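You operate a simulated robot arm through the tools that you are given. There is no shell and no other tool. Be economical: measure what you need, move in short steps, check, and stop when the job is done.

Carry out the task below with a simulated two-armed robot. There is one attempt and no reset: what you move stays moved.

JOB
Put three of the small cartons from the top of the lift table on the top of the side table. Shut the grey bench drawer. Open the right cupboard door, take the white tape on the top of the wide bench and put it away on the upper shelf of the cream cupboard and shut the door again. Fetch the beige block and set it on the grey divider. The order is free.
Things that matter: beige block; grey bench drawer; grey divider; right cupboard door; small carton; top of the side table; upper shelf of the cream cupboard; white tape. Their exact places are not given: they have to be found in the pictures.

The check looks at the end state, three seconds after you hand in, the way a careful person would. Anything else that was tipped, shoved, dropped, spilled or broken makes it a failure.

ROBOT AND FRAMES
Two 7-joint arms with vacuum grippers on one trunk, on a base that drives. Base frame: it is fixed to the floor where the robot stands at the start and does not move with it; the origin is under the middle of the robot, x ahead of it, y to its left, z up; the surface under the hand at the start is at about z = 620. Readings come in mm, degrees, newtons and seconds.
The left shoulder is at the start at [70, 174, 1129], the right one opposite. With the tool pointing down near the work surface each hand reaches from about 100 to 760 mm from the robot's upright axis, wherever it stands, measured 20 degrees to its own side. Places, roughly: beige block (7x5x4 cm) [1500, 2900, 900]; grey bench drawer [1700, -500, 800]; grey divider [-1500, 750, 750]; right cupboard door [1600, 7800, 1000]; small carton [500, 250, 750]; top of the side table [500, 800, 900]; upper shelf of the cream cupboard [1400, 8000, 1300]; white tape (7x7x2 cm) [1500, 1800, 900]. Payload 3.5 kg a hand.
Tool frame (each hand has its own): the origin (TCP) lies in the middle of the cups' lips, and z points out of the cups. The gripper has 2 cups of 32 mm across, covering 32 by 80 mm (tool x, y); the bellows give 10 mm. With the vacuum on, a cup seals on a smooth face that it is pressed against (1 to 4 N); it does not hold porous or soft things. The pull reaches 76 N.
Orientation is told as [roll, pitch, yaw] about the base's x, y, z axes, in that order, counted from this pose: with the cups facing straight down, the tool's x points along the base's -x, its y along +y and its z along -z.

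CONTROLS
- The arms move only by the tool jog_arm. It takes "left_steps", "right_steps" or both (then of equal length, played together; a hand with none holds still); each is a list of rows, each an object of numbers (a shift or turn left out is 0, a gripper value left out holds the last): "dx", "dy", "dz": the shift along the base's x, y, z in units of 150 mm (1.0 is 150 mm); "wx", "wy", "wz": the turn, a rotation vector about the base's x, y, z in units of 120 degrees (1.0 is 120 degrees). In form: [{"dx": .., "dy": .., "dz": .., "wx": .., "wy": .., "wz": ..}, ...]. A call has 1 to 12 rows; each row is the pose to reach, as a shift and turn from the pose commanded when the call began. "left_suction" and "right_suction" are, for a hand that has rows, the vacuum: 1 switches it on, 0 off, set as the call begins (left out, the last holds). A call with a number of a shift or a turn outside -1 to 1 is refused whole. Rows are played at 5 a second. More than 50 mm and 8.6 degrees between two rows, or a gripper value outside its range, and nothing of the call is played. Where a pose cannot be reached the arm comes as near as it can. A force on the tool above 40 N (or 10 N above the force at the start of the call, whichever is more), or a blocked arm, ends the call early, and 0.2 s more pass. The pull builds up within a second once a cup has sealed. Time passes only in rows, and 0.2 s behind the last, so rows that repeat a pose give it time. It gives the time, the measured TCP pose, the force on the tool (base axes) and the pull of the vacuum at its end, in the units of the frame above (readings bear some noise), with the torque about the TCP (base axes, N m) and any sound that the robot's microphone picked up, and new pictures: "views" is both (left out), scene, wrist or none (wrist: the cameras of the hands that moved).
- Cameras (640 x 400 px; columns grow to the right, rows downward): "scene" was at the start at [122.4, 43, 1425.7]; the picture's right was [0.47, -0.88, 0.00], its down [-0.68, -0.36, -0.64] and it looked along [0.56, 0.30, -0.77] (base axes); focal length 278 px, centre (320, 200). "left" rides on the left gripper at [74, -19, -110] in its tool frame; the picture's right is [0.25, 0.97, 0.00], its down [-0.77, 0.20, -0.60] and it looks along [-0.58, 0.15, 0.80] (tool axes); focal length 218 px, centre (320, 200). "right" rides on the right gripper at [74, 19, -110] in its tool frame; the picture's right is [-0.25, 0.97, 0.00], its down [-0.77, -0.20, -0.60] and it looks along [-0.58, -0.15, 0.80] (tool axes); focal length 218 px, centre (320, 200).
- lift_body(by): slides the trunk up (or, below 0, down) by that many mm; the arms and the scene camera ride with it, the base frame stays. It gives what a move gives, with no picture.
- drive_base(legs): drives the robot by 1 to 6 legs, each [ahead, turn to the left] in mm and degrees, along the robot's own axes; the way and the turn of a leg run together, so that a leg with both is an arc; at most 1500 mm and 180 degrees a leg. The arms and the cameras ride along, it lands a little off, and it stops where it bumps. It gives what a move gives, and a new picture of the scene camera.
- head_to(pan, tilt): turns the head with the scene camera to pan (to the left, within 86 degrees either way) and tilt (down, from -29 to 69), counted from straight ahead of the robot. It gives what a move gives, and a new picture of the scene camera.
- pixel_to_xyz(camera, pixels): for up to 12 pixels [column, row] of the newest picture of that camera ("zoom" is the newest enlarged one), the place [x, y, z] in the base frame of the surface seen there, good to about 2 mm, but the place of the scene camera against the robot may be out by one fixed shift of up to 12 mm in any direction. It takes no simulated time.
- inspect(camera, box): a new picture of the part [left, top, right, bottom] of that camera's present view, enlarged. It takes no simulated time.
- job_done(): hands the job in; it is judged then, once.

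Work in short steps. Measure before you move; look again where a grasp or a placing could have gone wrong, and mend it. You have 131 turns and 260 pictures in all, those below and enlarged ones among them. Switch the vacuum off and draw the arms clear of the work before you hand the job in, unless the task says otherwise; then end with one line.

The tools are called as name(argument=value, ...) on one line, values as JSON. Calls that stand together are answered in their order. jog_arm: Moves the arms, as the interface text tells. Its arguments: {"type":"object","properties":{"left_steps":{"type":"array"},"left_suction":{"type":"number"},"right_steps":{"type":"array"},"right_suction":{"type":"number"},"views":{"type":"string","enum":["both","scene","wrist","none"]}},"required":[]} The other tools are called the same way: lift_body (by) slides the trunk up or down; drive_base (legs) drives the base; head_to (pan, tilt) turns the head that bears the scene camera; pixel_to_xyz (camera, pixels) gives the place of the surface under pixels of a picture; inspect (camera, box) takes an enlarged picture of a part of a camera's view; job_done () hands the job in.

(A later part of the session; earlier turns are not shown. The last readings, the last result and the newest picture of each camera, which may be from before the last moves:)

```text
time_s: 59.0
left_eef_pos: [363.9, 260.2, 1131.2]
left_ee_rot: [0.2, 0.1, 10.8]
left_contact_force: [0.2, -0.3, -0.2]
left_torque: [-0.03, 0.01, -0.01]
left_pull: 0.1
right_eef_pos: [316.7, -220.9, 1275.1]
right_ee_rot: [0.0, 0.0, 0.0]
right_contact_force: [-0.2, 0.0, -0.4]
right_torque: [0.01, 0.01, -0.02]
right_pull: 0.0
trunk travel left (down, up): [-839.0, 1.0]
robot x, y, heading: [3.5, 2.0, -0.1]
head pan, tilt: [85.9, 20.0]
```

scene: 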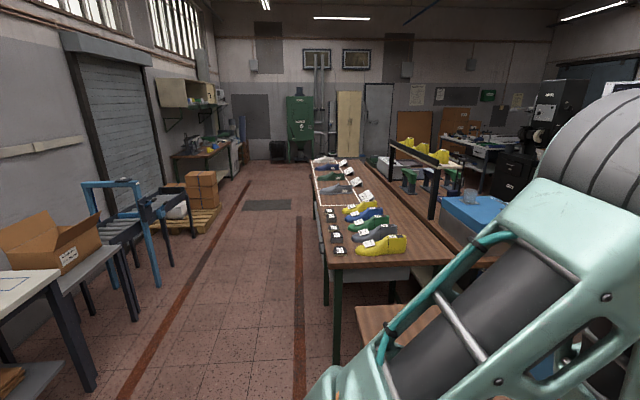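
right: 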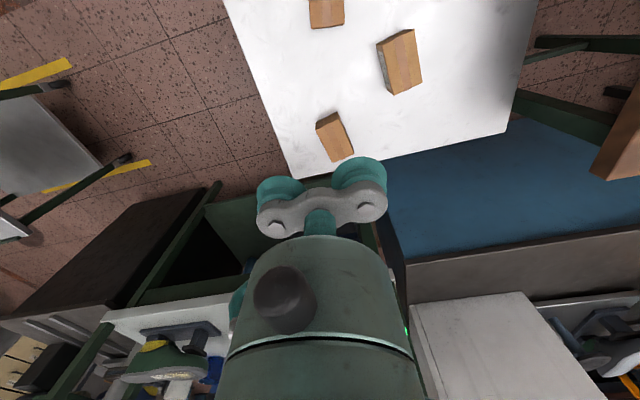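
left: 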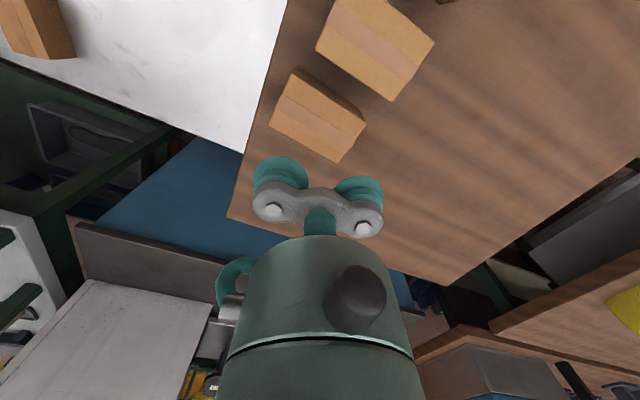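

I look at several places to build a map: first this view (bench, cupboard), then the drawer area.

pixel_to_xyz(camera="scene", pixels=[[335, 268], [415, 262], [316, 165], [345, 165], [348, 120], [380, 120], [470, 205], [395, 140], [440, 215], [250, 350], [420, 270], [295, 230]])

inspect(camera="scene", box=[240, 80, 560, 280])

head_to(pan=-50, tilt=25)

```text
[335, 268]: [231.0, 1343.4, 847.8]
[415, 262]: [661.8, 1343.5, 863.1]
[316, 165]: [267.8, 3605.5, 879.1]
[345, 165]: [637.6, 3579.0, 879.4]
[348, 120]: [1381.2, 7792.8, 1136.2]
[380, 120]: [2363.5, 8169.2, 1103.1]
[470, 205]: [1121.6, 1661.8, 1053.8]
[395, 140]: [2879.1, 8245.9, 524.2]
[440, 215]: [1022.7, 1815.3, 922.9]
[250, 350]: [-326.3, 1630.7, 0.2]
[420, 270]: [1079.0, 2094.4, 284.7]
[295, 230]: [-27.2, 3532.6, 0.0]
```

```text
2.00 times, centred on (400, 180) of scene
```

zoom: 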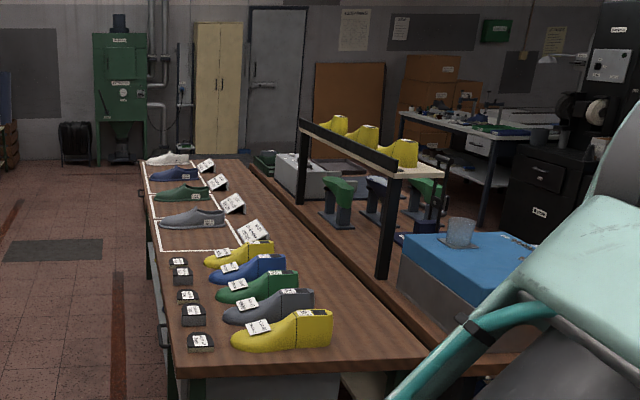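

```text
time_s: 61.2
left_eef_pos: [364.5, 261.5, 1131.4]
left_ee_rot: [0.2, 0.1, 10.8]
left_contact_force: [-0.6, 0.4, 0.5]
left_torque: [-0.01, 0.01, -0.03]
left_pull: 0.0
right_eef_pos: [316.2, -220.5, 1276.0]
right_ee_rot: [0.1, 0.1, 0.0]
right_contact_force: [-0.1, -0.3, -0.2]
right_torque: [0.01, -0.01, -0.01]
right_pull: 0.0
trunk travel left (down, up): [-839.0, 1.0]
robot x, y, heading: [-1.5, 0.2, -0.2]
head pan, tilt: [-50.0, 25.0]
```

scene: 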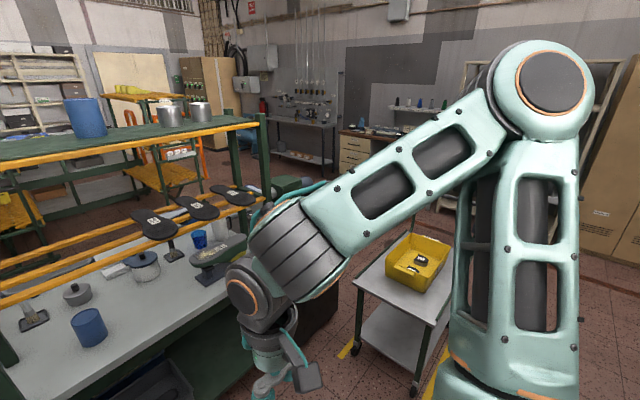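

I measure points here to find passages around the rack bench.

pixel_to_xyz(camera="scene", pixels=[[265, 240], [235, 118], [265, 118], [120, 250], [360, 285], [455, 310], [345, 350], [330, 130], [350, 140], [318, 330], [180, 130], [425, 215]])

head_to(pan=-30, tilt=45)

head_to(pan=10, tilt=25)

```text
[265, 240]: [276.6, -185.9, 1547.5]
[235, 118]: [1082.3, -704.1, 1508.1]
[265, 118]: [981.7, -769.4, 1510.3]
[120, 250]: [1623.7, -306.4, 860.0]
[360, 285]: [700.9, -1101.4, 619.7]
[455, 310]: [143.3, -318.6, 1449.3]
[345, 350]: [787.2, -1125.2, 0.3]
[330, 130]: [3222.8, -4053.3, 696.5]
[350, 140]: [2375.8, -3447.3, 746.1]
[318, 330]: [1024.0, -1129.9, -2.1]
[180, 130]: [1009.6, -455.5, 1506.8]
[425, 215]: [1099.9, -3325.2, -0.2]
```

```text
time_s: 62.1
left_eef_pos: [364.3, 259.8, 1131.2]
left_ee_rot: [0.2, 0.1, 10.8]
left_contact_force: [0.5, -0.3, 0.2]
left_torque: [-0.01, 0.01, -0.01]
left_pull: 0.0
right_eef_pos: [316.3, -220.3, 1276.4]
right_ee_rot: [0.1, 0.0, -0.1]
right_contact_force: [0.5, 0.0, 0.6]
right_torque: [0.02, 0.01, -0.02]
right_pull: 0.0
trunk travel left (down, up): [-839.0, 1.0]
robot x, y, heading: [1.6, -0.5, 0.2]
head pan, tilt: [-30.0, 45.0]
```

scene: 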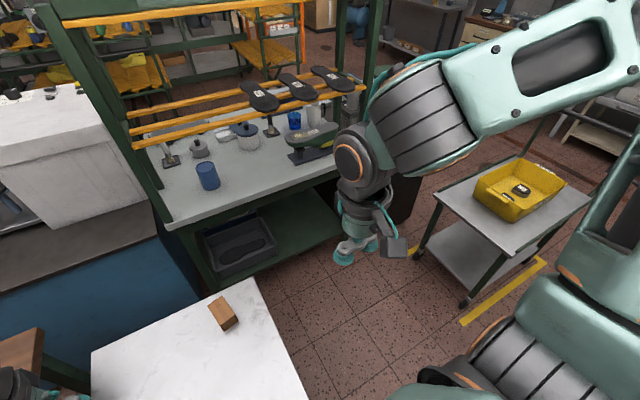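

```text
time_s: 63.1
left_eef_pos: [363.7, 260.2, 1129.9]
left_ee_rot: [0.2, 0.2, 10.7]
left_contact_force: [-0.3, 0.0, -0.7]
left_torque: [-0.05, 0.0, 0.02]
left_pull: 0.0
right_eef_pos: [317.8, -221.0, 1276.2]
right_ee_rot: [-0.1, 0.0, 0.1]
right_contact_force: [-0.5, 1.2, -0.5]
right_torque: [0.01, 0.01, 0.03]
right_pull: 0.0
trunk travel left (down, up): [-839.0, 1.0]
robot x, y, heading: [1.9, -1.0, 0.1]
head pan, tilt: [10.0, 25.0]
```

scene: 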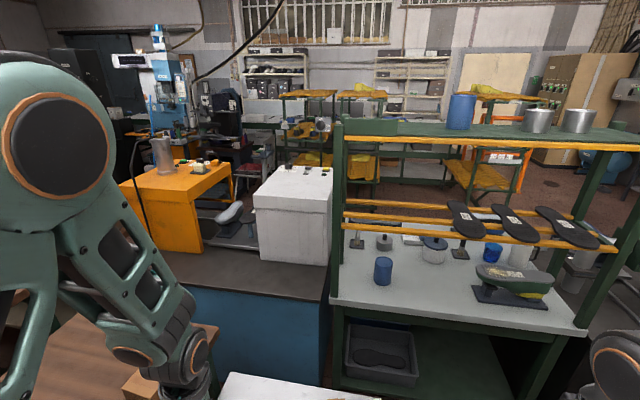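

I look at the dark unit at the end of the grey bench (near (400,205) in the pan -30 picture).

head_to(pan=-40, tilt=35)

inspect(camera="scene", box=[150, 120, 400, 320])

inspect(camera="right", box=[0, 0, 640, 400])

```text
time_s: 64.3
left_eef_pos: [362.9, 259.1, 1131.1]
left_ee_rot: [0.2, 0.1, 10.8]
left_contact_force: [-0.8, 0.6, 0.6]
left_torque: [-0.01, 0.0, 0.0]
left_pull: 0.0
right_eef_pos: [316.4, -220.4, 1275.2]
right_ee_rot: [-0.1, 0.0, 0.0]
right_contact_force: [0.4, -0.5, -0.7]
right_torque: [-0.02, 0.02, 0.0]
right_pull: 0.2
trunk travel left (down, up): [-839.0, 1.0]
robot x, y, heading: [-0.6, -0.0, -0.0]
head pan, tilt: [-40.0, 35.0]
```

scene: 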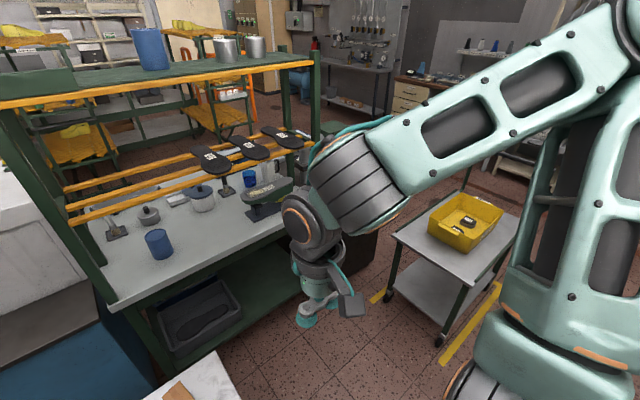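

```text
2.00 times, centred on (275, 220) of scene
```

zoom: 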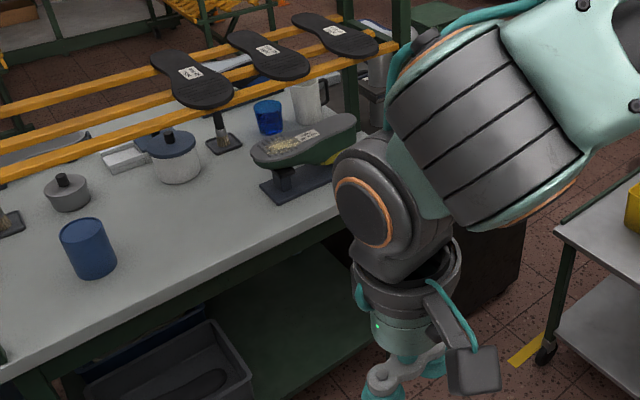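

```text
1.00 times, centred on (320, 200) of right (not enlarged: the box is as wide or as high as the picture)
```

zoom: 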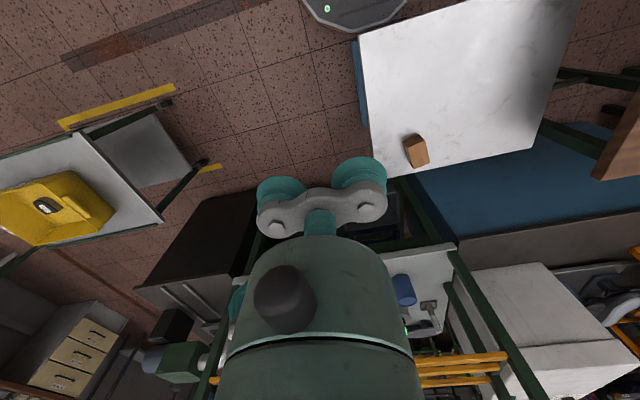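

I measure the dark cabinet, trolley and grey strip in the right-hand picture.

pixel_to_xyz(camera="zoom", pixels=[[200, 195], [135, 290], [250, 240], [175, 300], [200, 320], [165, 320], [160, 220], [85, 130], [205, 165], [185, 355], [250, 60], [60, 360]])

inspect(camera="right", box=[60, 180, 280, 400])

```text
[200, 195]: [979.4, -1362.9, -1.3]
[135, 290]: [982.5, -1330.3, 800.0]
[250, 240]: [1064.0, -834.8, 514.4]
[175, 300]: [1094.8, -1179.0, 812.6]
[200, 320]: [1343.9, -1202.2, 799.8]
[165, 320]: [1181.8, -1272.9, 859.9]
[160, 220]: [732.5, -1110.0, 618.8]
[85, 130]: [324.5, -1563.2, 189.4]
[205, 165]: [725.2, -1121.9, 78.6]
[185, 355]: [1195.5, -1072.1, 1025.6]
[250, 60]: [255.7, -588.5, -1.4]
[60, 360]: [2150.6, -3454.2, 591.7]
```

```text
1.82 times, centred on (170, 290) of right
```

zoom: 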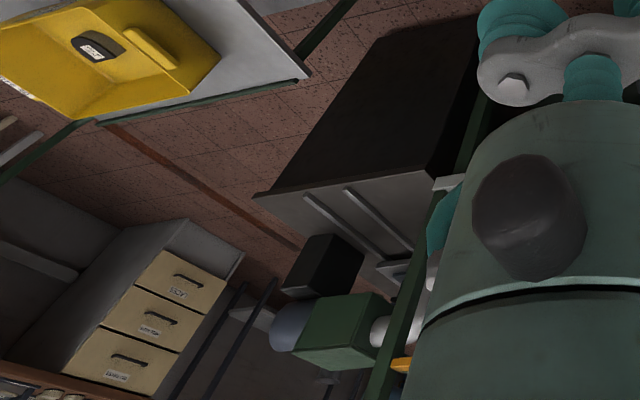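

The drawer lies beyond the grinder table, on the far side; I need a view of the ways round. I look far right first.

head_to(pan=-86, tilt=25)

drive_base(legs=[[-250, 0], [0, 90]])

head_to(pan=60, tilt=30)

```text
time_s: 65.4
left_eef_pos: [365.0, 260.0, 1131.3]
left_ee_rot: [0.1, 0.1, 10.8]
left_contact_force: [0.1, 0.1, 0.4]
left_torque: [0.01, -0.02, -0.01]
left_pull: 0.1
right_eef_pos: [316.3, -220.2, 1275.1]
right_ee_rot: [-0.1, 0.0, 0.0]
right_contact_force: [0.2, -0.1, 1.1]
right_torque: [-0.02, -0.03, -0.02]
right_pull: 0.1
trunk travel left (down, up): [-839.0, 1.0]
robot x, y, heading: [0.7, -2.8, -0.2]
head pan, tilt: [-85.9, 25.0]
```

scene: 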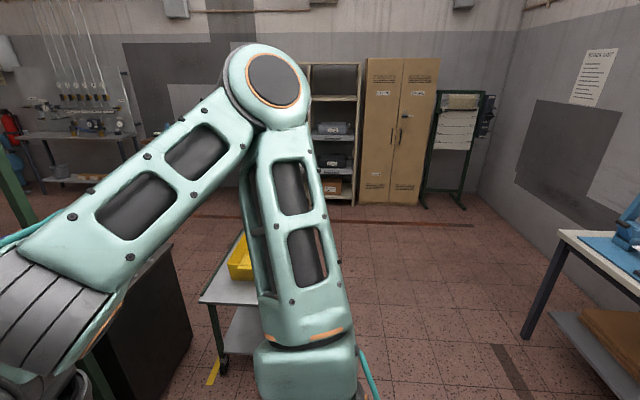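

```text
time_s: 71.1
left_eef_pos: [-515.1, 361.4, 1129.7]
left_ee_rot: [0.2, 0.1, 101.5]
left_contact_force: [-0.2, -0.1, -0.9]
left_torque: [0.04, -0.02, -0.01]
left_pull: 0.0
right_eef_pos: [-32.2, 319.5, 1275.5]
right_ee_rot: [0.1, 0.0, 90.7]
right_contact_force: [0.0, -0.7, -0.2]
right_torque: [-0.03, -0.01, 0.0]
right_pull: 0.1
trunk travel left (down, up): [-839.0, 1.0]
robot x, y, heading: [-245.1, -1.8, 90.7]
head pan, tilt: [-85.9, 25.0]
```

scene: 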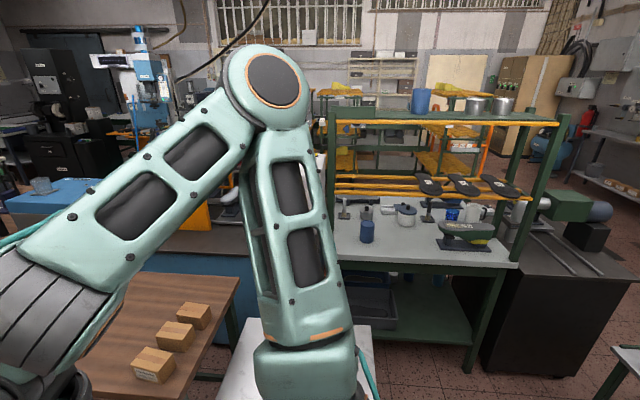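

```text
time_s: 73.4
left_eef_pos: [-514.3, 360.4, 1132.5]
left_ee_rot: [0.1, 0.1, 101.5]
left_contact_force: [-0.3, 0.8, 0.3]
left_torque: [-0.01, 0.01, 0.01]
left_pull: 0.0
right_eef_pos: [-33.2, 318.8, 1275.6]
right_ee_rot: [0.0, -0.1, 90.6]
right_contact_force: [0.1, -0.7, 0.3]
right_torque: [0.0, 0.02, 0.0]
right_pull: 0.1
trunk travel left (down, up): [-839.0, 1.0]
robot x, y, heading: [-251.9, -0.6, 90.8]
head pan, tilt: [60.0, 30.0]
```

scene: 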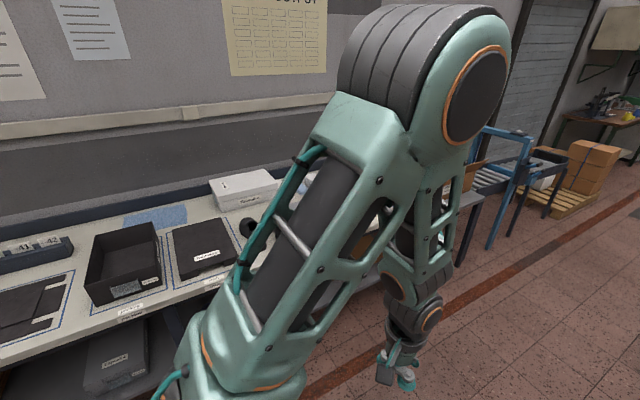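

The way round seems to be to the right, past the trolley. I turn to face -y and look ahead.

drive_base(legs=[[0, -180]])

head_to(pan=0, tilt=30)

```text
time_s: 81.2
left_eef_pos: [10.1, -363.1, 1130.9]
left_ee_rot: [0.2, 0.1, -79.2]
left_contact_force: [-0.2, 0.2, 0.0]
left_torque: [-0.02, 0.01, 0.02]
left_pull: 0.1
right_eef_pos: [-471.1, -316.6, 1275.3]
right_ee_rot: [0.0, 0.0, -89.9]
right_contact_force: [0.3, 0.5, -0.2]
right_torque: [0.03, -0.02, -0.04]
right_pull: 0.1
trunk travel left (down, up): [-839.0, 1.0]
robot x, y, heading: [-250.3, 0.9, -89.9]
head pan, tilt: [60.0, 30.0]
```

scene: 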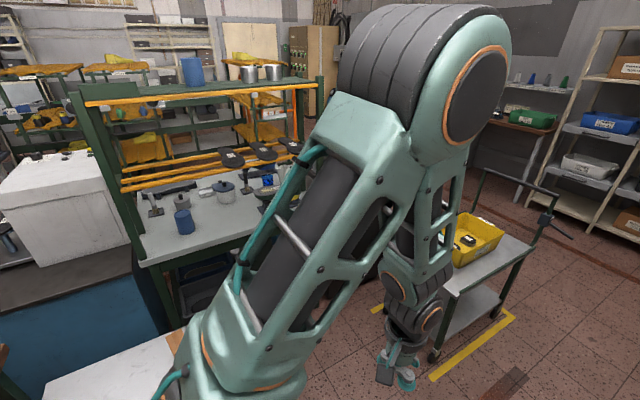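

```text
time_s: 82.5
left_eef_pos: [9.9, -363.0, 1130.8]
left_ee_rot: [0.3, 0.1, -79.2]
left_contact_force: [0.6, 0.0, 0.0]
left_torque: [-0.01, 0.0, -0.03]
left_pull: 0.0
right_eef_pos: [-470.4, -316.1, 1275.3]
right_ee_rot: [0.0, 0.0, -90.1]
right_contact_force: [-0.6, 0.4, -0.4]
right_torque: [-0.04, -0.02, -0.03]
right_pull: 0.1
trunk travel left (down, up): [-839.0, 1.0]
robot x, y, heading: [-249.4, 1.4, -89.9]
head pan, tilt: [0.0, 30.0]
```

scene: 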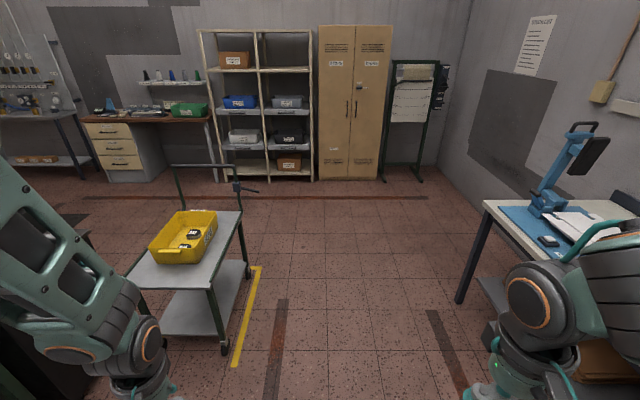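

There is a clear corridor. I measure the trolley corners, the right bench corner and far obstacles.

pixel_to_xyz(camera="scene", pixels=[[225, 345], [250, 270], [240, 200], [258, 192], [485, 203], [460, 300], [125, 180], [215, 180], [320, 180], [90, 195], [30, 180], [75, 225]])

```text
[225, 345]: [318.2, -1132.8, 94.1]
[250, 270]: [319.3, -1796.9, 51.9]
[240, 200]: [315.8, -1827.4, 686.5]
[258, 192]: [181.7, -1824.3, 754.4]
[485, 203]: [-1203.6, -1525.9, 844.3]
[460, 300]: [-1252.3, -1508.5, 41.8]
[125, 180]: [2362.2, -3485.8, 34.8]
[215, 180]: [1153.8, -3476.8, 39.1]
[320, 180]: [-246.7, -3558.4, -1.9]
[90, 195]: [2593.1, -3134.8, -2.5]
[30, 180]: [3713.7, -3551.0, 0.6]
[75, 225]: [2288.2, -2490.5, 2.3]
```

Clear. I drive to y≈-2600, turn to +x and go to x≈2200.

drive_base(legs=[[1300, 0], [1300, 0], [0, 90], [1250, 0], [1200, 0]])

head_to(pan=75, tilt=25)

```text
time_s: 110.4
left_eef_pos: [2575.3, -2363.4, 1131.1]
left_ee_rot: [0.2, 0.1, 9.1]
left_contact_force: [0.4, 0.2, -1.1]
left_torque: [-0.01, 0.0, 0.0]
left_pull: 0.0
right_eef_pos: [2514.6, -2841.5, 1275.2]
right_ee_rot: [0.0, 0.1, -1.7]
right_contact_force: [-0.2, -0.2, 0.2]
right_torque: [-0.01, -0.04, 0.03]
right_pull: 0.2
trunk travel left (down, up): [-839.0, 1.0]
robot x, y, heading: [2207.1, -2609.5, -1.7]
head pan, tilt: [0.0, 30.0]
```

scene: 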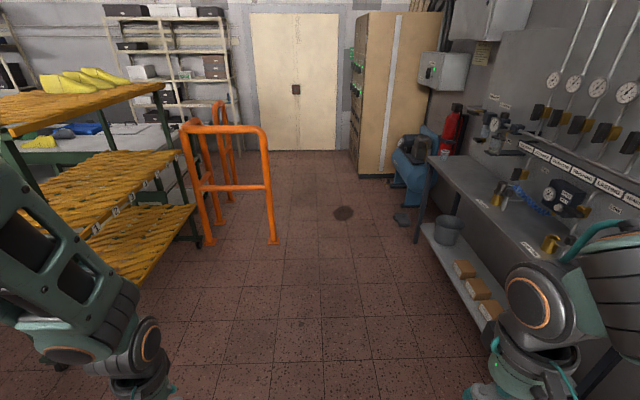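

```text
time_s: 111.9
left_eef_pos: [2575.4, -2363.0, 1130.3]
left_ee_rot: [0.2, 0.0, 9.1]
left_contact_force: [0.1, -0.3, 0.3]
left_torque: [-0.01, -0.03, -0.03]
left_pull: 0.1
right_eef_pos: [2514.6, -2841.1, 1274.3]
right_ee_rot: [0.0, 0.0, -1.9]
right_contact_force: [0.4, 0.3, 0.8]
right_torque: [0.0, 0.01, -0.04]
right_pull: 0.0
trunk travel left (down, up): [-839.0, 1.0]
robot x, y, heading: [2203.1, -2609.7, -1.8]
head pan, tilt: [75.0, 25.0]
```

scene: 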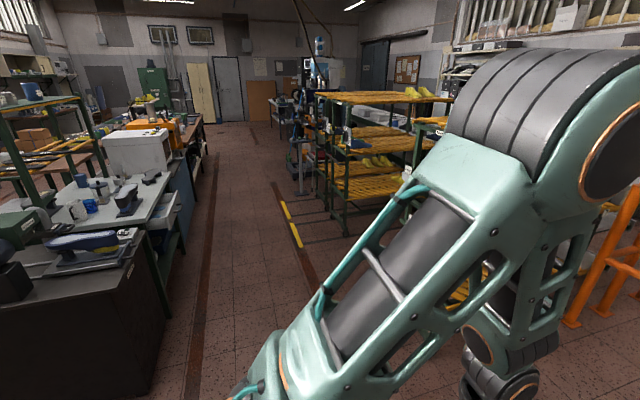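

There is an aisle along +y, with the open grey drawer visible near (178,205). I measure it and the aisle's sides.

inspect(camera="scene", box=[60, 120, 320, 300])

pixel_to_xyz(camera="scene", pixels=[[168, 205], [180, 195], [163, 228], [135, 250], [165, 310], [345, 225], [300, 190], [212, 150], [300, 245], [190, 135], [205, 170], [240, 200]])

```text
2.22 times, centred on (190, 210) of scene
```

zoom: 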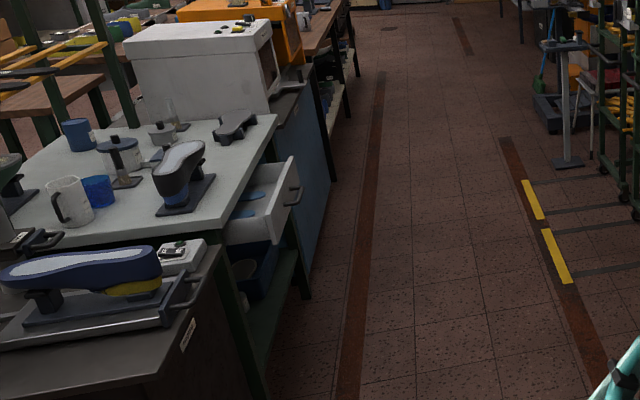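

```text
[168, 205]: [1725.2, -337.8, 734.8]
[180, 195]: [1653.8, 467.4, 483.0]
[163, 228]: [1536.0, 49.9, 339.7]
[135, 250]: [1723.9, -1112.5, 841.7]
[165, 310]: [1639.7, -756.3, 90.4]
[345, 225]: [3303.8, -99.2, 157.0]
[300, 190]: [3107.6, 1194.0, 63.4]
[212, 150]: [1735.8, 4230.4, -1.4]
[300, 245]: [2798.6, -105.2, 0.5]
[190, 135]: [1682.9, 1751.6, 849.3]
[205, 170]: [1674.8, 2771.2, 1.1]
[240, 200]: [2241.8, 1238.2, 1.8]
```

I measure the drawer front and handle in the enlargement.

pixel_to_xyz(camera="zoom", pixels=[[293, 165], [288, 215], [293, 192], [262, 225], [272, 150], [240, 130], [255, 235], [232, 230], [178, 335], [205, 220]])

```text
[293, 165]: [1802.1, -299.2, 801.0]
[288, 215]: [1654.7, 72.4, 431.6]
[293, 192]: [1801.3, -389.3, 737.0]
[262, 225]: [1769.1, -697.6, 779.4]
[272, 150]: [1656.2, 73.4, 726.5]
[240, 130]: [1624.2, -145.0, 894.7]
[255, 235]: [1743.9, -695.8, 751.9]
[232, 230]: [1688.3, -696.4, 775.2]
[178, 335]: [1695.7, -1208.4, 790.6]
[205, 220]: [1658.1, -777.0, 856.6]
```

The drawer front stands at x≈1800 (y -697..-290, z≈700-800), the bench edge at x≈1660. I drive up the aisle to about (2300,-330) and face the drawer.

drive_base(legs=[[0, 89.4], [1200, 0], [1080, 0], [0, 92.4]])

head_to(pan=0, tilt=50)

```text
time_s: 130.9
left_eef_pos: [1979.8, -576.6, 1131.4]
left_ee_rot: [0.3, 0.1, -169.2]
left_contact_force: [-0.6, 0.3, -0.3]
left_torque: [-0.02, 0.0, -0.02]
left_pull: 0.0
right_eef_pos: [2024.5, -95.3, 1276.0]
right_ee_rot: [0.1, 0.0, -180.1]
right_contact_force: [0.1, -0.7, -0.2]
right_torque: [0.0, 0.01, 0.01]
right_pull: 0.0
trunk travel left (down, up): [-839.0, 1.0]
robot x, y, heading: [2344.6, -312.5, -180.0]
head pan, tilt: [75.0, 25.0]
```

scene: 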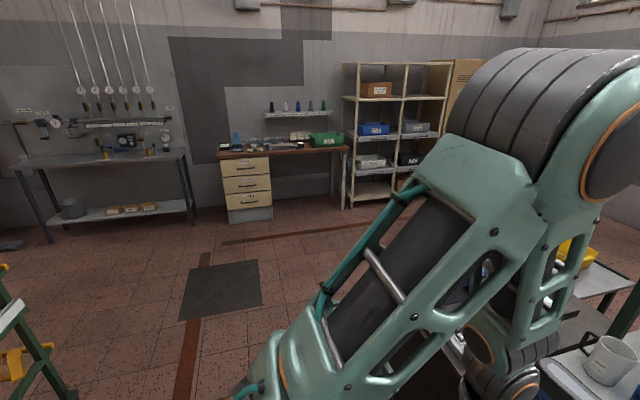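

```text
time_s: 132.4
left_eef_pos: [1979.4, -577.2, 1131.3]
left_ee_rot: [0.2, 0.2, -169.3]
left_contact_force: [0.5, -0.6, -0.7]
left_torque: [0.0, 0.02, -0.03]
left_pull: 0.1
right_eef_pos: [2026.5, -94.3, 1274.7]
right_ee_rot: [0.0, 0.0, -179.9]
right_contact_force: [0.5, 0.3, -0.2]
right_torque: [0.03, 0.03, 0.02]
right_pull: 0.1
trunk travel left (down, up): [-839.0, 1.0]
robot x, y, heading: [2345.2, -317.4, -179.9]
head pan, tilt: [0.0, 50.0]
```

scene: 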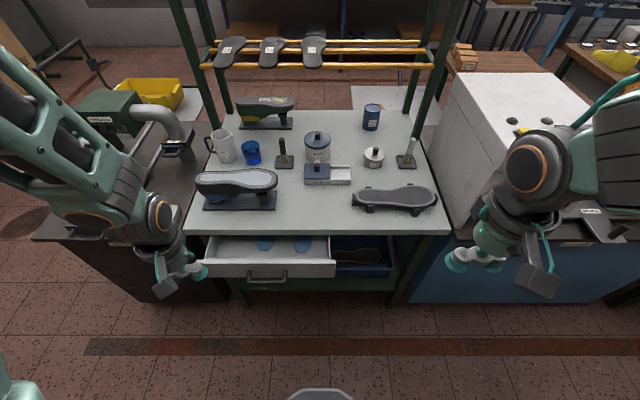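

The drawer is well in view: front (205..335, 262..277), handle at (268,275). I measure.

inspect(camera="scene", box=[180, 200, 420, 320])

pixel_to_xyz(camera="scene", pixels=[[210, 266], [330, 266], [268, 278], [268, 265], [300, 270], [320, 231], [220, 270], [320, 272], [213, 240], [390, 270], [340, 290], [235, 270]])

```text
2.67 times, centred on (300, 260) of scene
```

zoom: 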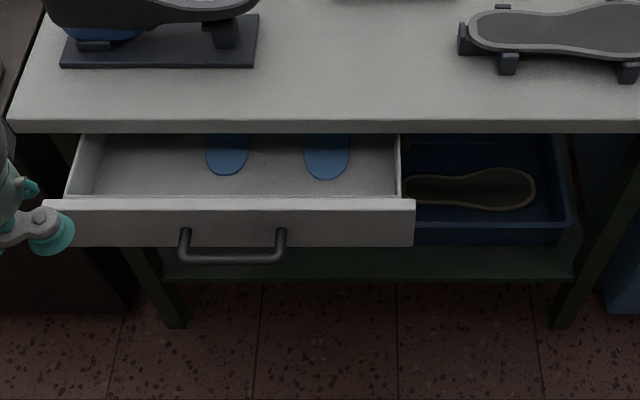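

```text
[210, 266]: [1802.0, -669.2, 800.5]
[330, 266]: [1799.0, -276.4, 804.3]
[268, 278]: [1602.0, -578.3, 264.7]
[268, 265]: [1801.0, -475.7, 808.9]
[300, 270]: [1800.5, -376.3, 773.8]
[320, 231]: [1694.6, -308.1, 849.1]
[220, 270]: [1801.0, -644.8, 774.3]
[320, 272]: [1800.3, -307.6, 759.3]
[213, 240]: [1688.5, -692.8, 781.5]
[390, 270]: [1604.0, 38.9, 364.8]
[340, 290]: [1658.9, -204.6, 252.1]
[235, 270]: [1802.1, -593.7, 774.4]
```

I use the left hand, tool pointing to -x, left of the handle (y≈-590, z≈765). First I straighten its yaw and lower the trunk.

jog_arm(left_steps=[{"wz": -0.045}, {"wz": -0.09}, {"wz": -0.09}], views="none")

lift_body(by=-300)

jog_arm(left_steps=[{"wy": 0.07, "dx": -0.06, "dz": -0.04}, {"wy": 0.14, "dx": -0.12, "dz": -0.08}, {"wy": 0.21, "dx": -0.18, "dz": -0.12}, {"wy": 0.28, "dx": -0.24, "dz": -0.16}, {"wy": 0.35, "dx": -0.3, "dz": -0.2}, {"wy": 0.42, "dx": -0.36, "dz": -0.24}, {"wy": 0.49, "dx": -0.42, "dz": -0.28}, {"wy": 0.56, "dx": -0.48, "dz": -0.32}, {"wy": 0.63, "dx": -0.54, "dz": -0.36}, {"wy": 0.7, "dx": -0.6, "dz": -0.4}, {"wy": 0.75, "dx": -0.65, "dz": -0.44}, {"wy": 0.75, "dx": -0.65, "dz": -0.44}], views="both")

```text
time_s: 133.2
left_eef_pos: [1978.2, -574.9, 1129.3]
left_ee_rot: [0.2, 0.1, 180.0]
left_contact_force: [-0.8, -0.4, -1.1]
left_torque: [0.01, -0.01, 0.0]
left_pull: 0.0
right_eef_pos: [2025.5, -95.5, 1275.5]
right_ee_rot: [-0.1, 0.0, -180.0]
right_contact_force: [0.4, 0.8, 0.2]
right_torque: [-0.02, 0.0, 0.01]
right_pull: 0.1
trunk travel left (down, up): [-839.0, 1.0]
robot x, y, heading: [2343.3, -315.7, -179.8]
head pan, tilt: [0.0, 50.0]
```

```text
time_s: 136.2
left_eef_pos: [1977.9, -576.5, 830.5]
left_ee_rot: [0.2, 0.1, -179.9]
left_contact_force: [0.8, -0.2, 0.1]
left_torque: [0.0, 0.0, 0.0]
left_pull: 0.0
right_eef_pos: [2025.5, -94.3, 976.3]
right_ee_rot: [-0.1, 0.0, -180.0]
right_contact_force: [-0.9, 0.0, -1.3]
right_torque: [-0.01, 0.01, 0.0]
right_pull: 0.1
trunk travel left (down, up): [-539.0, 301.0]
robot x, y, heading: [2344.2, -317.6, -180.1]
head pan, tilt: [0.0, 50.0]
```

```text
time_s: 138.8
left_eef_pos: [1854.1, -581.0, 793.6]
left_ee_rot: [0.2, -88.0, -180.0]
left_contact_force: [-0.5, 1.1, 0.2]
left_torque: [0.0, 0.02, 0.0]
left_pull: 0.1
left hand out of reach, approached as far as the arm can: row 2, 3, 4, 5, 6, 7, 8, 10, 11, 12
right_eef_pos: [2026.4, -96.1, 975.7]
right_ee_rot: [0.1, -0.1, -180.0]
right_contact_force: [0.5, 0.2, 0.0]
right_torque: [-0.01, -0.01, 0.02]
right_pull: 0.1
trunk travel left (down, up): [-539.0, 301.0]
robot x, y, heading: [2342.5, -316.2, -180.2]
head pan, tilt: [0.0, 50.0]
```

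scene: 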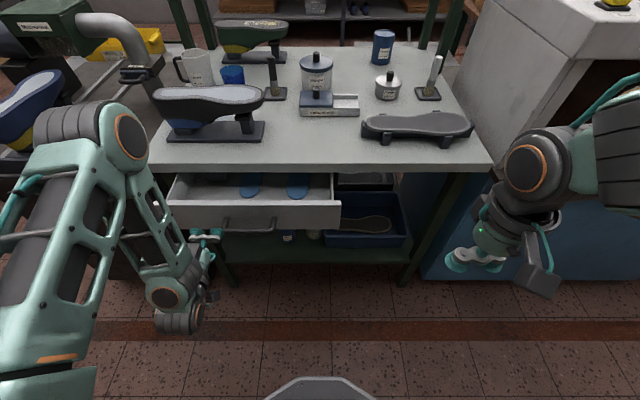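
left: 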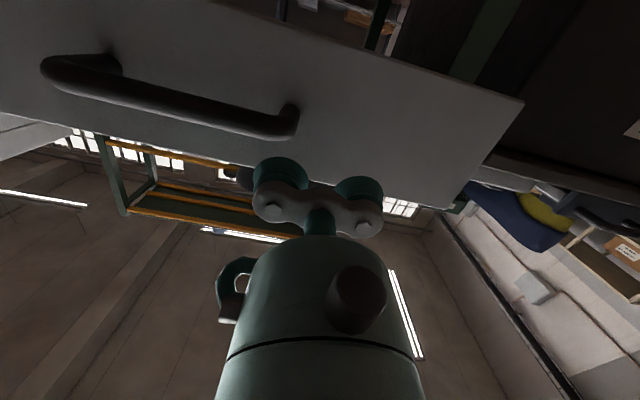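

The hand is at (1854,-581,794), slightly high. I lower the trunk by 25 mm and then push forward.

lift_body(by=-25)

jog_arm(left_steps=[{"dx": -0.15}, {"dx": -0.3}, {"dx": -0.45}, {"dx": -0.6}, {"dx": -0.75}, {"dx": -0.9}, {"dx": -1.0}], views="both")

```text
time_s: 139.5
left_eef_pos: [1853.6, -580.7, 767.6]
left_ee_rot: [-0.2, -88.0, -179.7]
left_contact_force: [-0.8, -0.1, 0.9]
left_torque: [0.0, -0.01, 0.02]
left_pull: 0.0
right_eef_pos: [2025.4, -96.2, 950.0]
right_ee_rot: [-0.1, 0.0, -180.0]
right_contact_force: [-0.1, 0.1, -0.4]
right_torque: [-0.03, 0.03, -0.03]
right_pull: 0.0
trunk travel left (down, up): [-514.0, 326.0]
robot x, y, heading: [2343.1, -315.5, -180.1]
head pan, tilt: [0.0, 50.0]
```

```text
time_s: 141.1
left_eef_pos: [1703.0, -582.4, 767.5]
left_ee_rot: [-0.6, -88.0, -179.2]
left_contact_force: [2.4, 0.4, -1.2]
left_torque: [-0.05, 0.01, -0.09]
left_pull: 0.0
right_eef_pos: [2024.9, -96.0, 949.6]
right_ee_rot: [0.0, 0.0, -180.1]
right_contact_force: [-0.1, -0.5, 0.7]
right_torque: [0.02, -0.01, 0.0]
right_pull: 0.1
trunk travel left (down, up): [-514.0, 326.0]
robot x, y, heading: [2344.2, -318.9, -180.2]
head pan, tilt: [0.0, 50.0]
```

scene: 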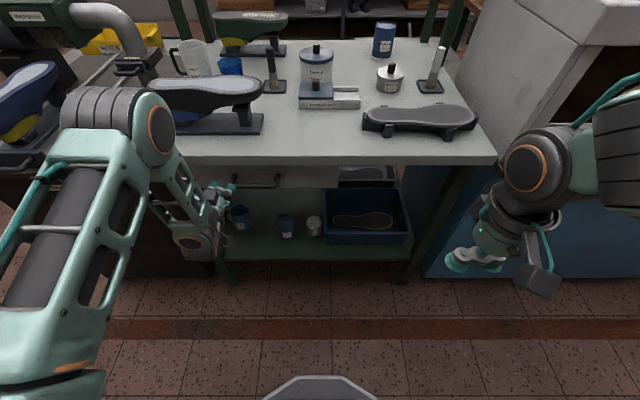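
left: 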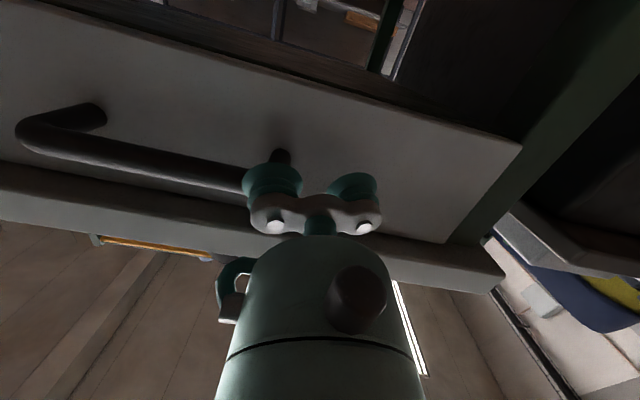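

The drawer is moving easily (2 N). I keep pushing in small steps until it resists.

jog_arm(left_steps=[{"dx": -0.04}, {"dx": -0.08}, {"dx": -0.12}, {"dx": -0.16}, {"dx": -0.2}, {"dx": -0.24}, {"dx": -0.28}, {"dx": -0.32}, {"dx": -0.36}, {"dx": -0.4}, {"dx": -0.44}, {"dx": -0.48}], views="both")

```text
time_s: 141.8
left_eef_pos: [1695.6, -581.7, 763.3]
left_ee_rot: [0.1, -87.1, -179.8]
left_contact_force: [25.0, 4.2, -0.8]
left_torque: [-0.2, 0.11, -0.9]
left_pull: 0.0
right_eef_pos: [2028.0, -95.2, 950.5]
right_ee_rot: [0.0, 0.0, -179.8]
right_contact_force: [0.5, 0.3, -0.3]
right_torque: [0.01, 0.02, 0.01]
right_pull: 0.1
trunk travel left (down, up): [-514.0, 326.0]
robot x, y, heading: [2342.3, -314.8, -179.9]
head pan, tilt: [0.0, 50.0]
stopped in row 3 (left hand): the force on the tool passed its limit at 46 N (the readings are from after the stop); the commanded pose is now the measured one
```

scene: 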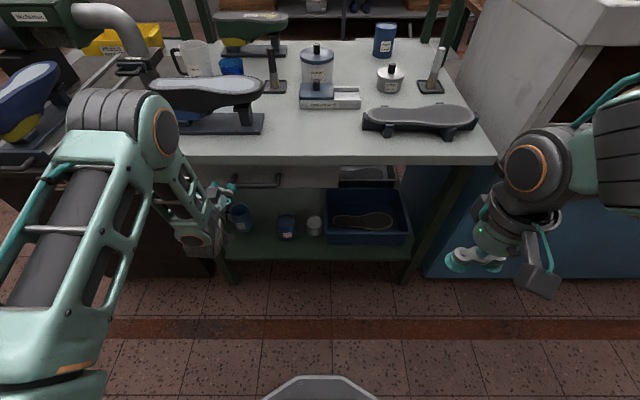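
left: 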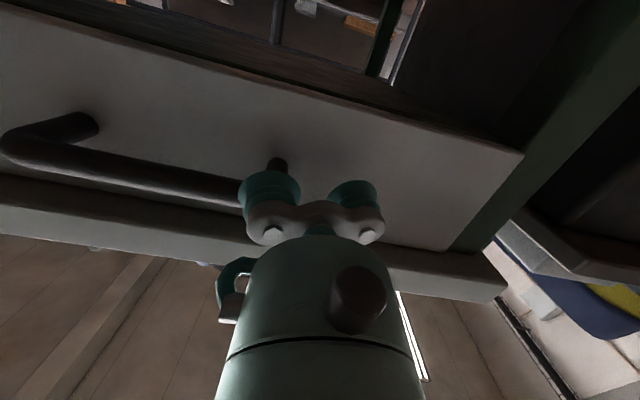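

The push stopped at 46 N. I measure the face and the bench edge to judge if it is shut.

pixel_to_xyz(camera="left", pixels=[[170, 130], [420, 150], [430, 210], [480, 170], [100, 190], [200, 215], [490, 110], [420, 260], [60, 235]])

inspect(camera="left", box=[360, 80, 560, 320])

```text
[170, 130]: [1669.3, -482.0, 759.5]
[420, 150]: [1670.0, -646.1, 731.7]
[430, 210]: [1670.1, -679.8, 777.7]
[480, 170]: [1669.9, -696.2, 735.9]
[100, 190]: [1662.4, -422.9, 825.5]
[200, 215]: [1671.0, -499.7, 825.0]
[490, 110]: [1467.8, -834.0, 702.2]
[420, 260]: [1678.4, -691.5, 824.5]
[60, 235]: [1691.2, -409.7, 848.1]
```

```text
1.67 times, centred on (460, 200) of left
```

zoom: 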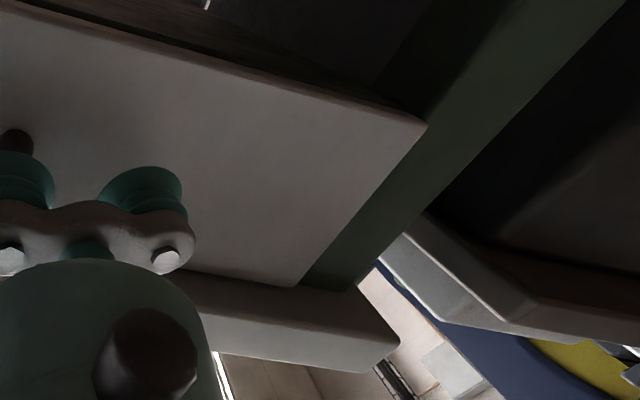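

The face is now at x=1670. I check its depth against the green leg beside it.

pixel_to_xyz(camera="zoom", pixels=[[350, 260], [380, 215], [415, 170], [440, 130], [480, 100], [420, 125], [300, 280], [250, 100]])

```text
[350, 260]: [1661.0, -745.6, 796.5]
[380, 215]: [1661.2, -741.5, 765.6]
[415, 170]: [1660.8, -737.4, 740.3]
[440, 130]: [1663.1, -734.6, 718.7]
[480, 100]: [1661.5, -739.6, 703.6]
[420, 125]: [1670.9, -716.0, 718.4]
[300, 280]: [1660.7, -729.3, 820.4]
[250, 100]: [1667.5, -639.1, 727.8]
```

The face is 9 mm proud of the leg and my cup is on the handle's foot. I back off, shift 45 mm clear of the handle and push the face itself to make sure it is home.

jog_arm(left_steps=[{"dx": 0.2}, {"dx": 0.2, "dy": -0.3}, {"dx": 0.1, "dy": -0.3}, {"dx": 0, "dy": -0.3}, {"dx": -0.05, "dy": -0.3}, {"dx": -0.1, "dy": -0.3}, {"dx": -0.15, "dy": -0.3}, {"dx": -0.2, "dy": -0.3}, {"dx": -0.25, "dy": -0.3}, {"dx": -0.3, "dy": -0.3}], views="wrist")

```text
time_s: 144.0
left_eef_pos: [1658.1, -627.3, 761.3]
left_ee_rot: [-0.6, -86.8, -178.9]
left_contact_force: [25.2, 4.4, 7.8]
left_torque: [0.03, -0.15, 0.06]
left_pull: 0.2
right_eef_pos: [2029.2, -96.7, 952.2]
right_ee_rot: [0.1, -0.1, -179.8]
right_contact_force: [-0.1, -0.8, 0.0]
right_torque: [-0.01, -0.06, 0.0]
right_pull: 0.2
trunk travel left (down, up): [-514.0, 326.0]
robot x, y, heading: [2344.3, -315.4, -179.7]
head pan, tilt: [0.0, 50.0]
stopped in row 10 (left hand): the force on the tool passed its limit at 52 N (the readings are from after the stop); the commanded pose is now the measured one
```

left: 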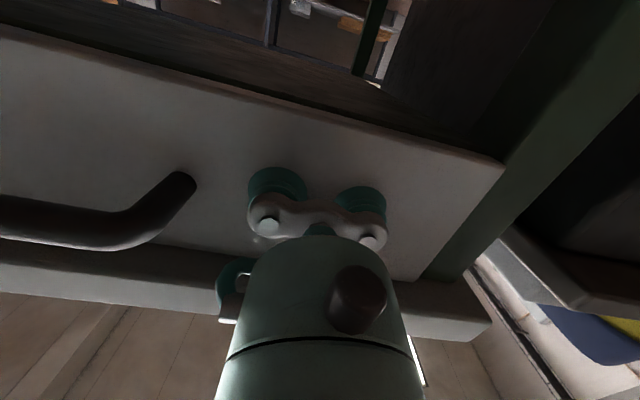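

pixel_to_xyz(camera="left", pixels=[[430, 180], [220, 160], [100, 150], [470, 230]])

```text
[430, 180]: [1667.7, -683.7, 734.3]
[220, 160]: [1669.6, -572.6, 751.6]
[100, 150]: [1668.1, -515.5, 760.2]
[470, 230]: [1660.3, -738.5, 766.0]
```

The face stays at x≈1669 under 52 N: it is home. I back the hand off, turn the tool down again and raise the trunk.

jog_arm(left_steps=[{"dx": 0.25}, {"dx": 0.5}, {"dx": 0.75}, {"dx": 1.0}, {"dx": 1.0}], views="none")

jog_arm(left_steps=[{"wy": -0.07, "dx": 0.08, "dz": 0.04}, {"wy": -0.14, "dx": 0.16, "dz": 0.08}, {"wy": -0.21, "dx": 0.24, "dz": 0.12}, {"wy": -0.28, "dx": 0.32, "dz": 0.16}, {"wy": -0.35, "dx": 0.4, "dz": 0.2}, {"wy": -0.42, "dx": 0.48, "dz": 0.24}, {"wy": -0.49, "dx": 0.56, "dz": 0.28}, {"wy": -0.56, "dx": 0.64, "dz": 0.32}, {"wy": -0.63, "dx": 0.72, "dz": 0.36}, {"wy": -0.7, "dx": 0.8, "dz": 0.4}, {"wy": -0.725, "dx": 0.85, "dz": 0.44}, {"wy": -0.725, "dx": 0.85, "dz": 0.44}], views="none")

lift_body(by=300)

head_to(pan=10, tilt=50)

head_to(pan=-70, tilt=20)

```text
time_s: 145.2
left_eef_pos: [1804.2, -628.0, 762.8]
left_ee_rot: [-0.9, -86.8, -178.6]
left_contact_force: [0.2, 0.0, -0.2]
left_torque: [0.03, 0.0, -0.02]
left_pull: 0.1
right_eef_pos: [2026.2, -96.6, 949.5]
right_ee_rot: [0.0, 0.0, -179.8]
right_contact_force: [-0.6, -0.8, -0.2]
right_torque: [0.03, 0.01, 0.01]
right_pull: 0.0
trunk travel left (down, up): [-514.0, 326.0]
robot x, y, heading: [2343.9, -316.3, -179.5]
head pan, tilt: [0.0, 50.0]
```

```text
time_s: 147.8
left_eef_pos: [2092.4, -704.9, 643.6]
left_ee_rot: [2.2, -7.3, 180.0]
left_contact_force: [-0.6, 0.6, -0.3]
left_torque: [-0.01, 0.02, 0.0]
left_pull: 0.1
left hand out of reach, approached as far as the arm can: row 3, 4, 5, 6, 7, 8, 9, 10, 11, 12
right_eef_pos: [2026.1, -97.8, 949.8]
right_ee_rot: [0.0, 0.0, -179.8]
right_contact_force: [-0.2, 0.1, 0.5]
right_torque: [0.03, 0.0, -0.02]
right_pull: 0.1
trunk travel left (down, up): [-514.0, 326.0]
robot x, y, heading: [2345.8, -315.1, -180.0]
head pan, tilt: [0.0, 50.0]
```

```text
time_s: 150.8
left_eef_pos: [2095.6, -706.0, 943.2]
left_ee_rot: [2.3, -7.0, 179.9]
left_contact_force: [0.3, -0.2, -0.4]
left_torque: [0.01, -0.02, 0.01]
left_pull: 0.1
right_eef_pos: [2025.9, -96.6, 1249.7]
right_ee_rot: [0.0, -0.1, -179.8]
right_contact_force: [0.0, 0.4, 0.0]
right_torque: [-0.01, 0.0, 0.0]
right_pull: 0.1
trunk travel left (down, up): [-814.0, 26.0]
robot x, y, heading: [2344.3, -316.2, -179.7]
head pan, tilt: [0.0, 50.0]
```

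```text
time_s: 151.5
left_eef_pos: [2096.4, -706.3, 943.1]
left_ee_rot: [2.2, -7.1, 180.0]
left_contact_force: [0.1, 0.8, -0.3]
left_torque: [0.02, -0.03, 0.01]
left_pull: 0.1
right_eef_pos: [2025.8, -97.4, 1250.1]
right_ee_rot: [0.0, 0.0, -179.9]
right_contact_force: [0.1, 0.0, 0.1]
right_torque: [-0.01, -0.04, 0.03]
right_pull: 0.1
trunk travel left (down, up): [-814.0, 26.0]
robot x, y, heading: [2343.5, -314.5, -179.6]
head pan, tilt: [10.0, 50.0]
```

scene: 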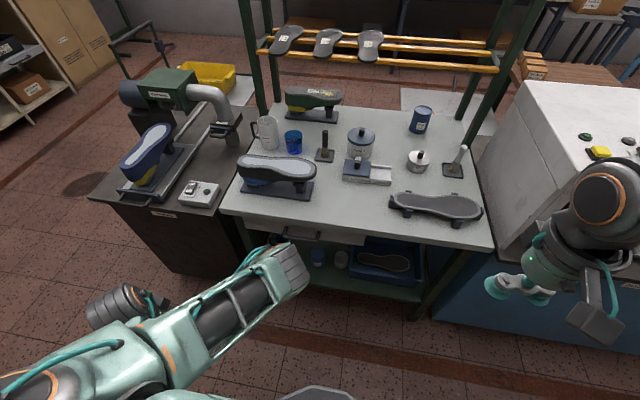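

```text
time_s: 153.0
left_eef_pos: [2095.7, -705.6, 943.9]
left_ee_rot: [2.3, -7.0, 180.0]
left_contact_force: [0.0, -0.5, -0.6]
left_torque: [-0.01, -0.04, -0.03]
left_pull: 0.0
right_eef_pos: [2026.3, -96.4, 1250.4]
right_ee_rot: [0.0, 0.0, -179.8]
right_contact_force: [0.6, -0.2, 0.3]
right_torque: [-0.01, -0.01, -0.01]
right_pull: 0.0
trunk travel left (down, up): [-814.0, 26.0]
robot x, y, heading: [2343.1, -317.3, -179.9]
head pan, tilt: [-70.0, 20.0]
```

scene: 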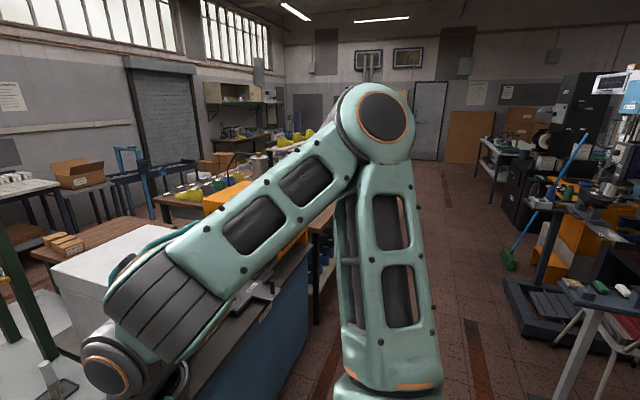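

The drawer is shut. I bring the left hand back to its neutral pose, then drive along the aisle to y≈1750 and face the wide bench.

jog_arm(left_steps=[{"dx": 0.1, "dy": 0.1}, {"dx": 0.2, "dy": 0.2}, {"dx": 0.32, "dy": 0.34}, {"dx": 0.32, "dy": 0.34}, {"dx": 0.32, "dy": 0.34}, {"dx": 0.32, "dy": 0.34}, {"dx": 0.32, "dy": 0.34}, {"dx": 0.32, "dy": 0.34}], views="none")

drive_base(legs=[[0, -90], [1000, 0], [1000, 0], [0, 90]])

head_to(pan=0, tilt=40)

```text
time_s: 154.8
left_eef_pos: [2128.5, -689.2, 910.3]
left_ee_rot: [2.1, -7.2, -179.8]
left_contact_force: [0.3, -0.3, 0.1]
left_torque: [0.05, -0.01, 0.0]
left_pull: 0.1
left hand out of reach, approached as far as the arm can: row 1, 2, 3, 4, 5, 6, 7, 8
right_eef_pos: [2025.9, -97.5, 1251.2]
right_ee_rot: [0.1, 0.0, -179.9]
right_contact_force: [-0.9, 0.6, 0.6]
right_torque: [0.02, 0.01, 0.01]
right_pull: 0.2
trunk travel left (down, up): [-814.0, 26.0]
robot x, y, heading: [2343.8, -313.4, -179.6]
head pan, tilt: [-70.0, 20.0]
```

```text
time_s: 172.4
left_eef_pos: [2070.8, 1295.3, 908.9]
left_ee_rot: [2.4, -7.2, -177.8]
left_contact_force: [0.4, -0.2, 0.1]
left_torque: [0.0, -0.02, -0.02]
left_pull: 0.0
right_eef_pos: [1948.8, 1885.9, 1250.3]
right_ee_rot: [0.1, -0.1, -177.7]
right_contact_force: [0.0, 0.3, -0.2]
right_torque: [0.0, -0.03, -0.02]
right_pull: 0.1
trunk travel left (down, up): [-814.0, 26.0]
robot x, y, heading: [2275.9, 1677.2, -177.6]
head pan, tilt: [-70.0, 20.0]
```

scene: 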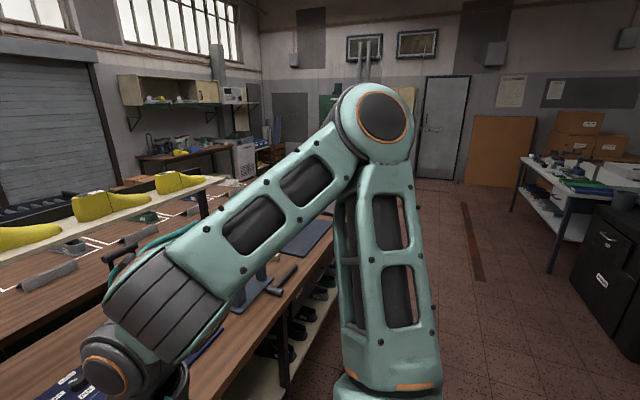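

```text
time_s: 173.8
left_eef_pos: [2071.1, 1294.7, 909.4]
left_ee_rot: [2.4, -7.2, -177.7]
left_contact_force: [-0.1, 0.7, -0.3]
left_torque: [-0.01, -0.02, 0.02]
left_pull: 0.1
right_eef_pos: [1948.1, 1885.9, 1250.0]
right_ee_rot: [0.0, -0.1, -177.8]
right_contact_force: [-0.8, -0.2, -0.4]
right_torque: [0.02, 0.02, 0.02]
right_pull: 0.1
trunk travel left (down, up): [-814.0, 26.0]
robot x, y, heading: [2271.5, 1676.2, -178.1]
head pan, tilt: [0.0, 40.0]
```

scene: 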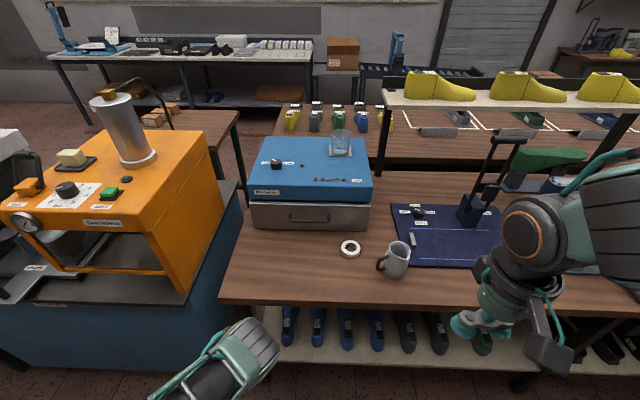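

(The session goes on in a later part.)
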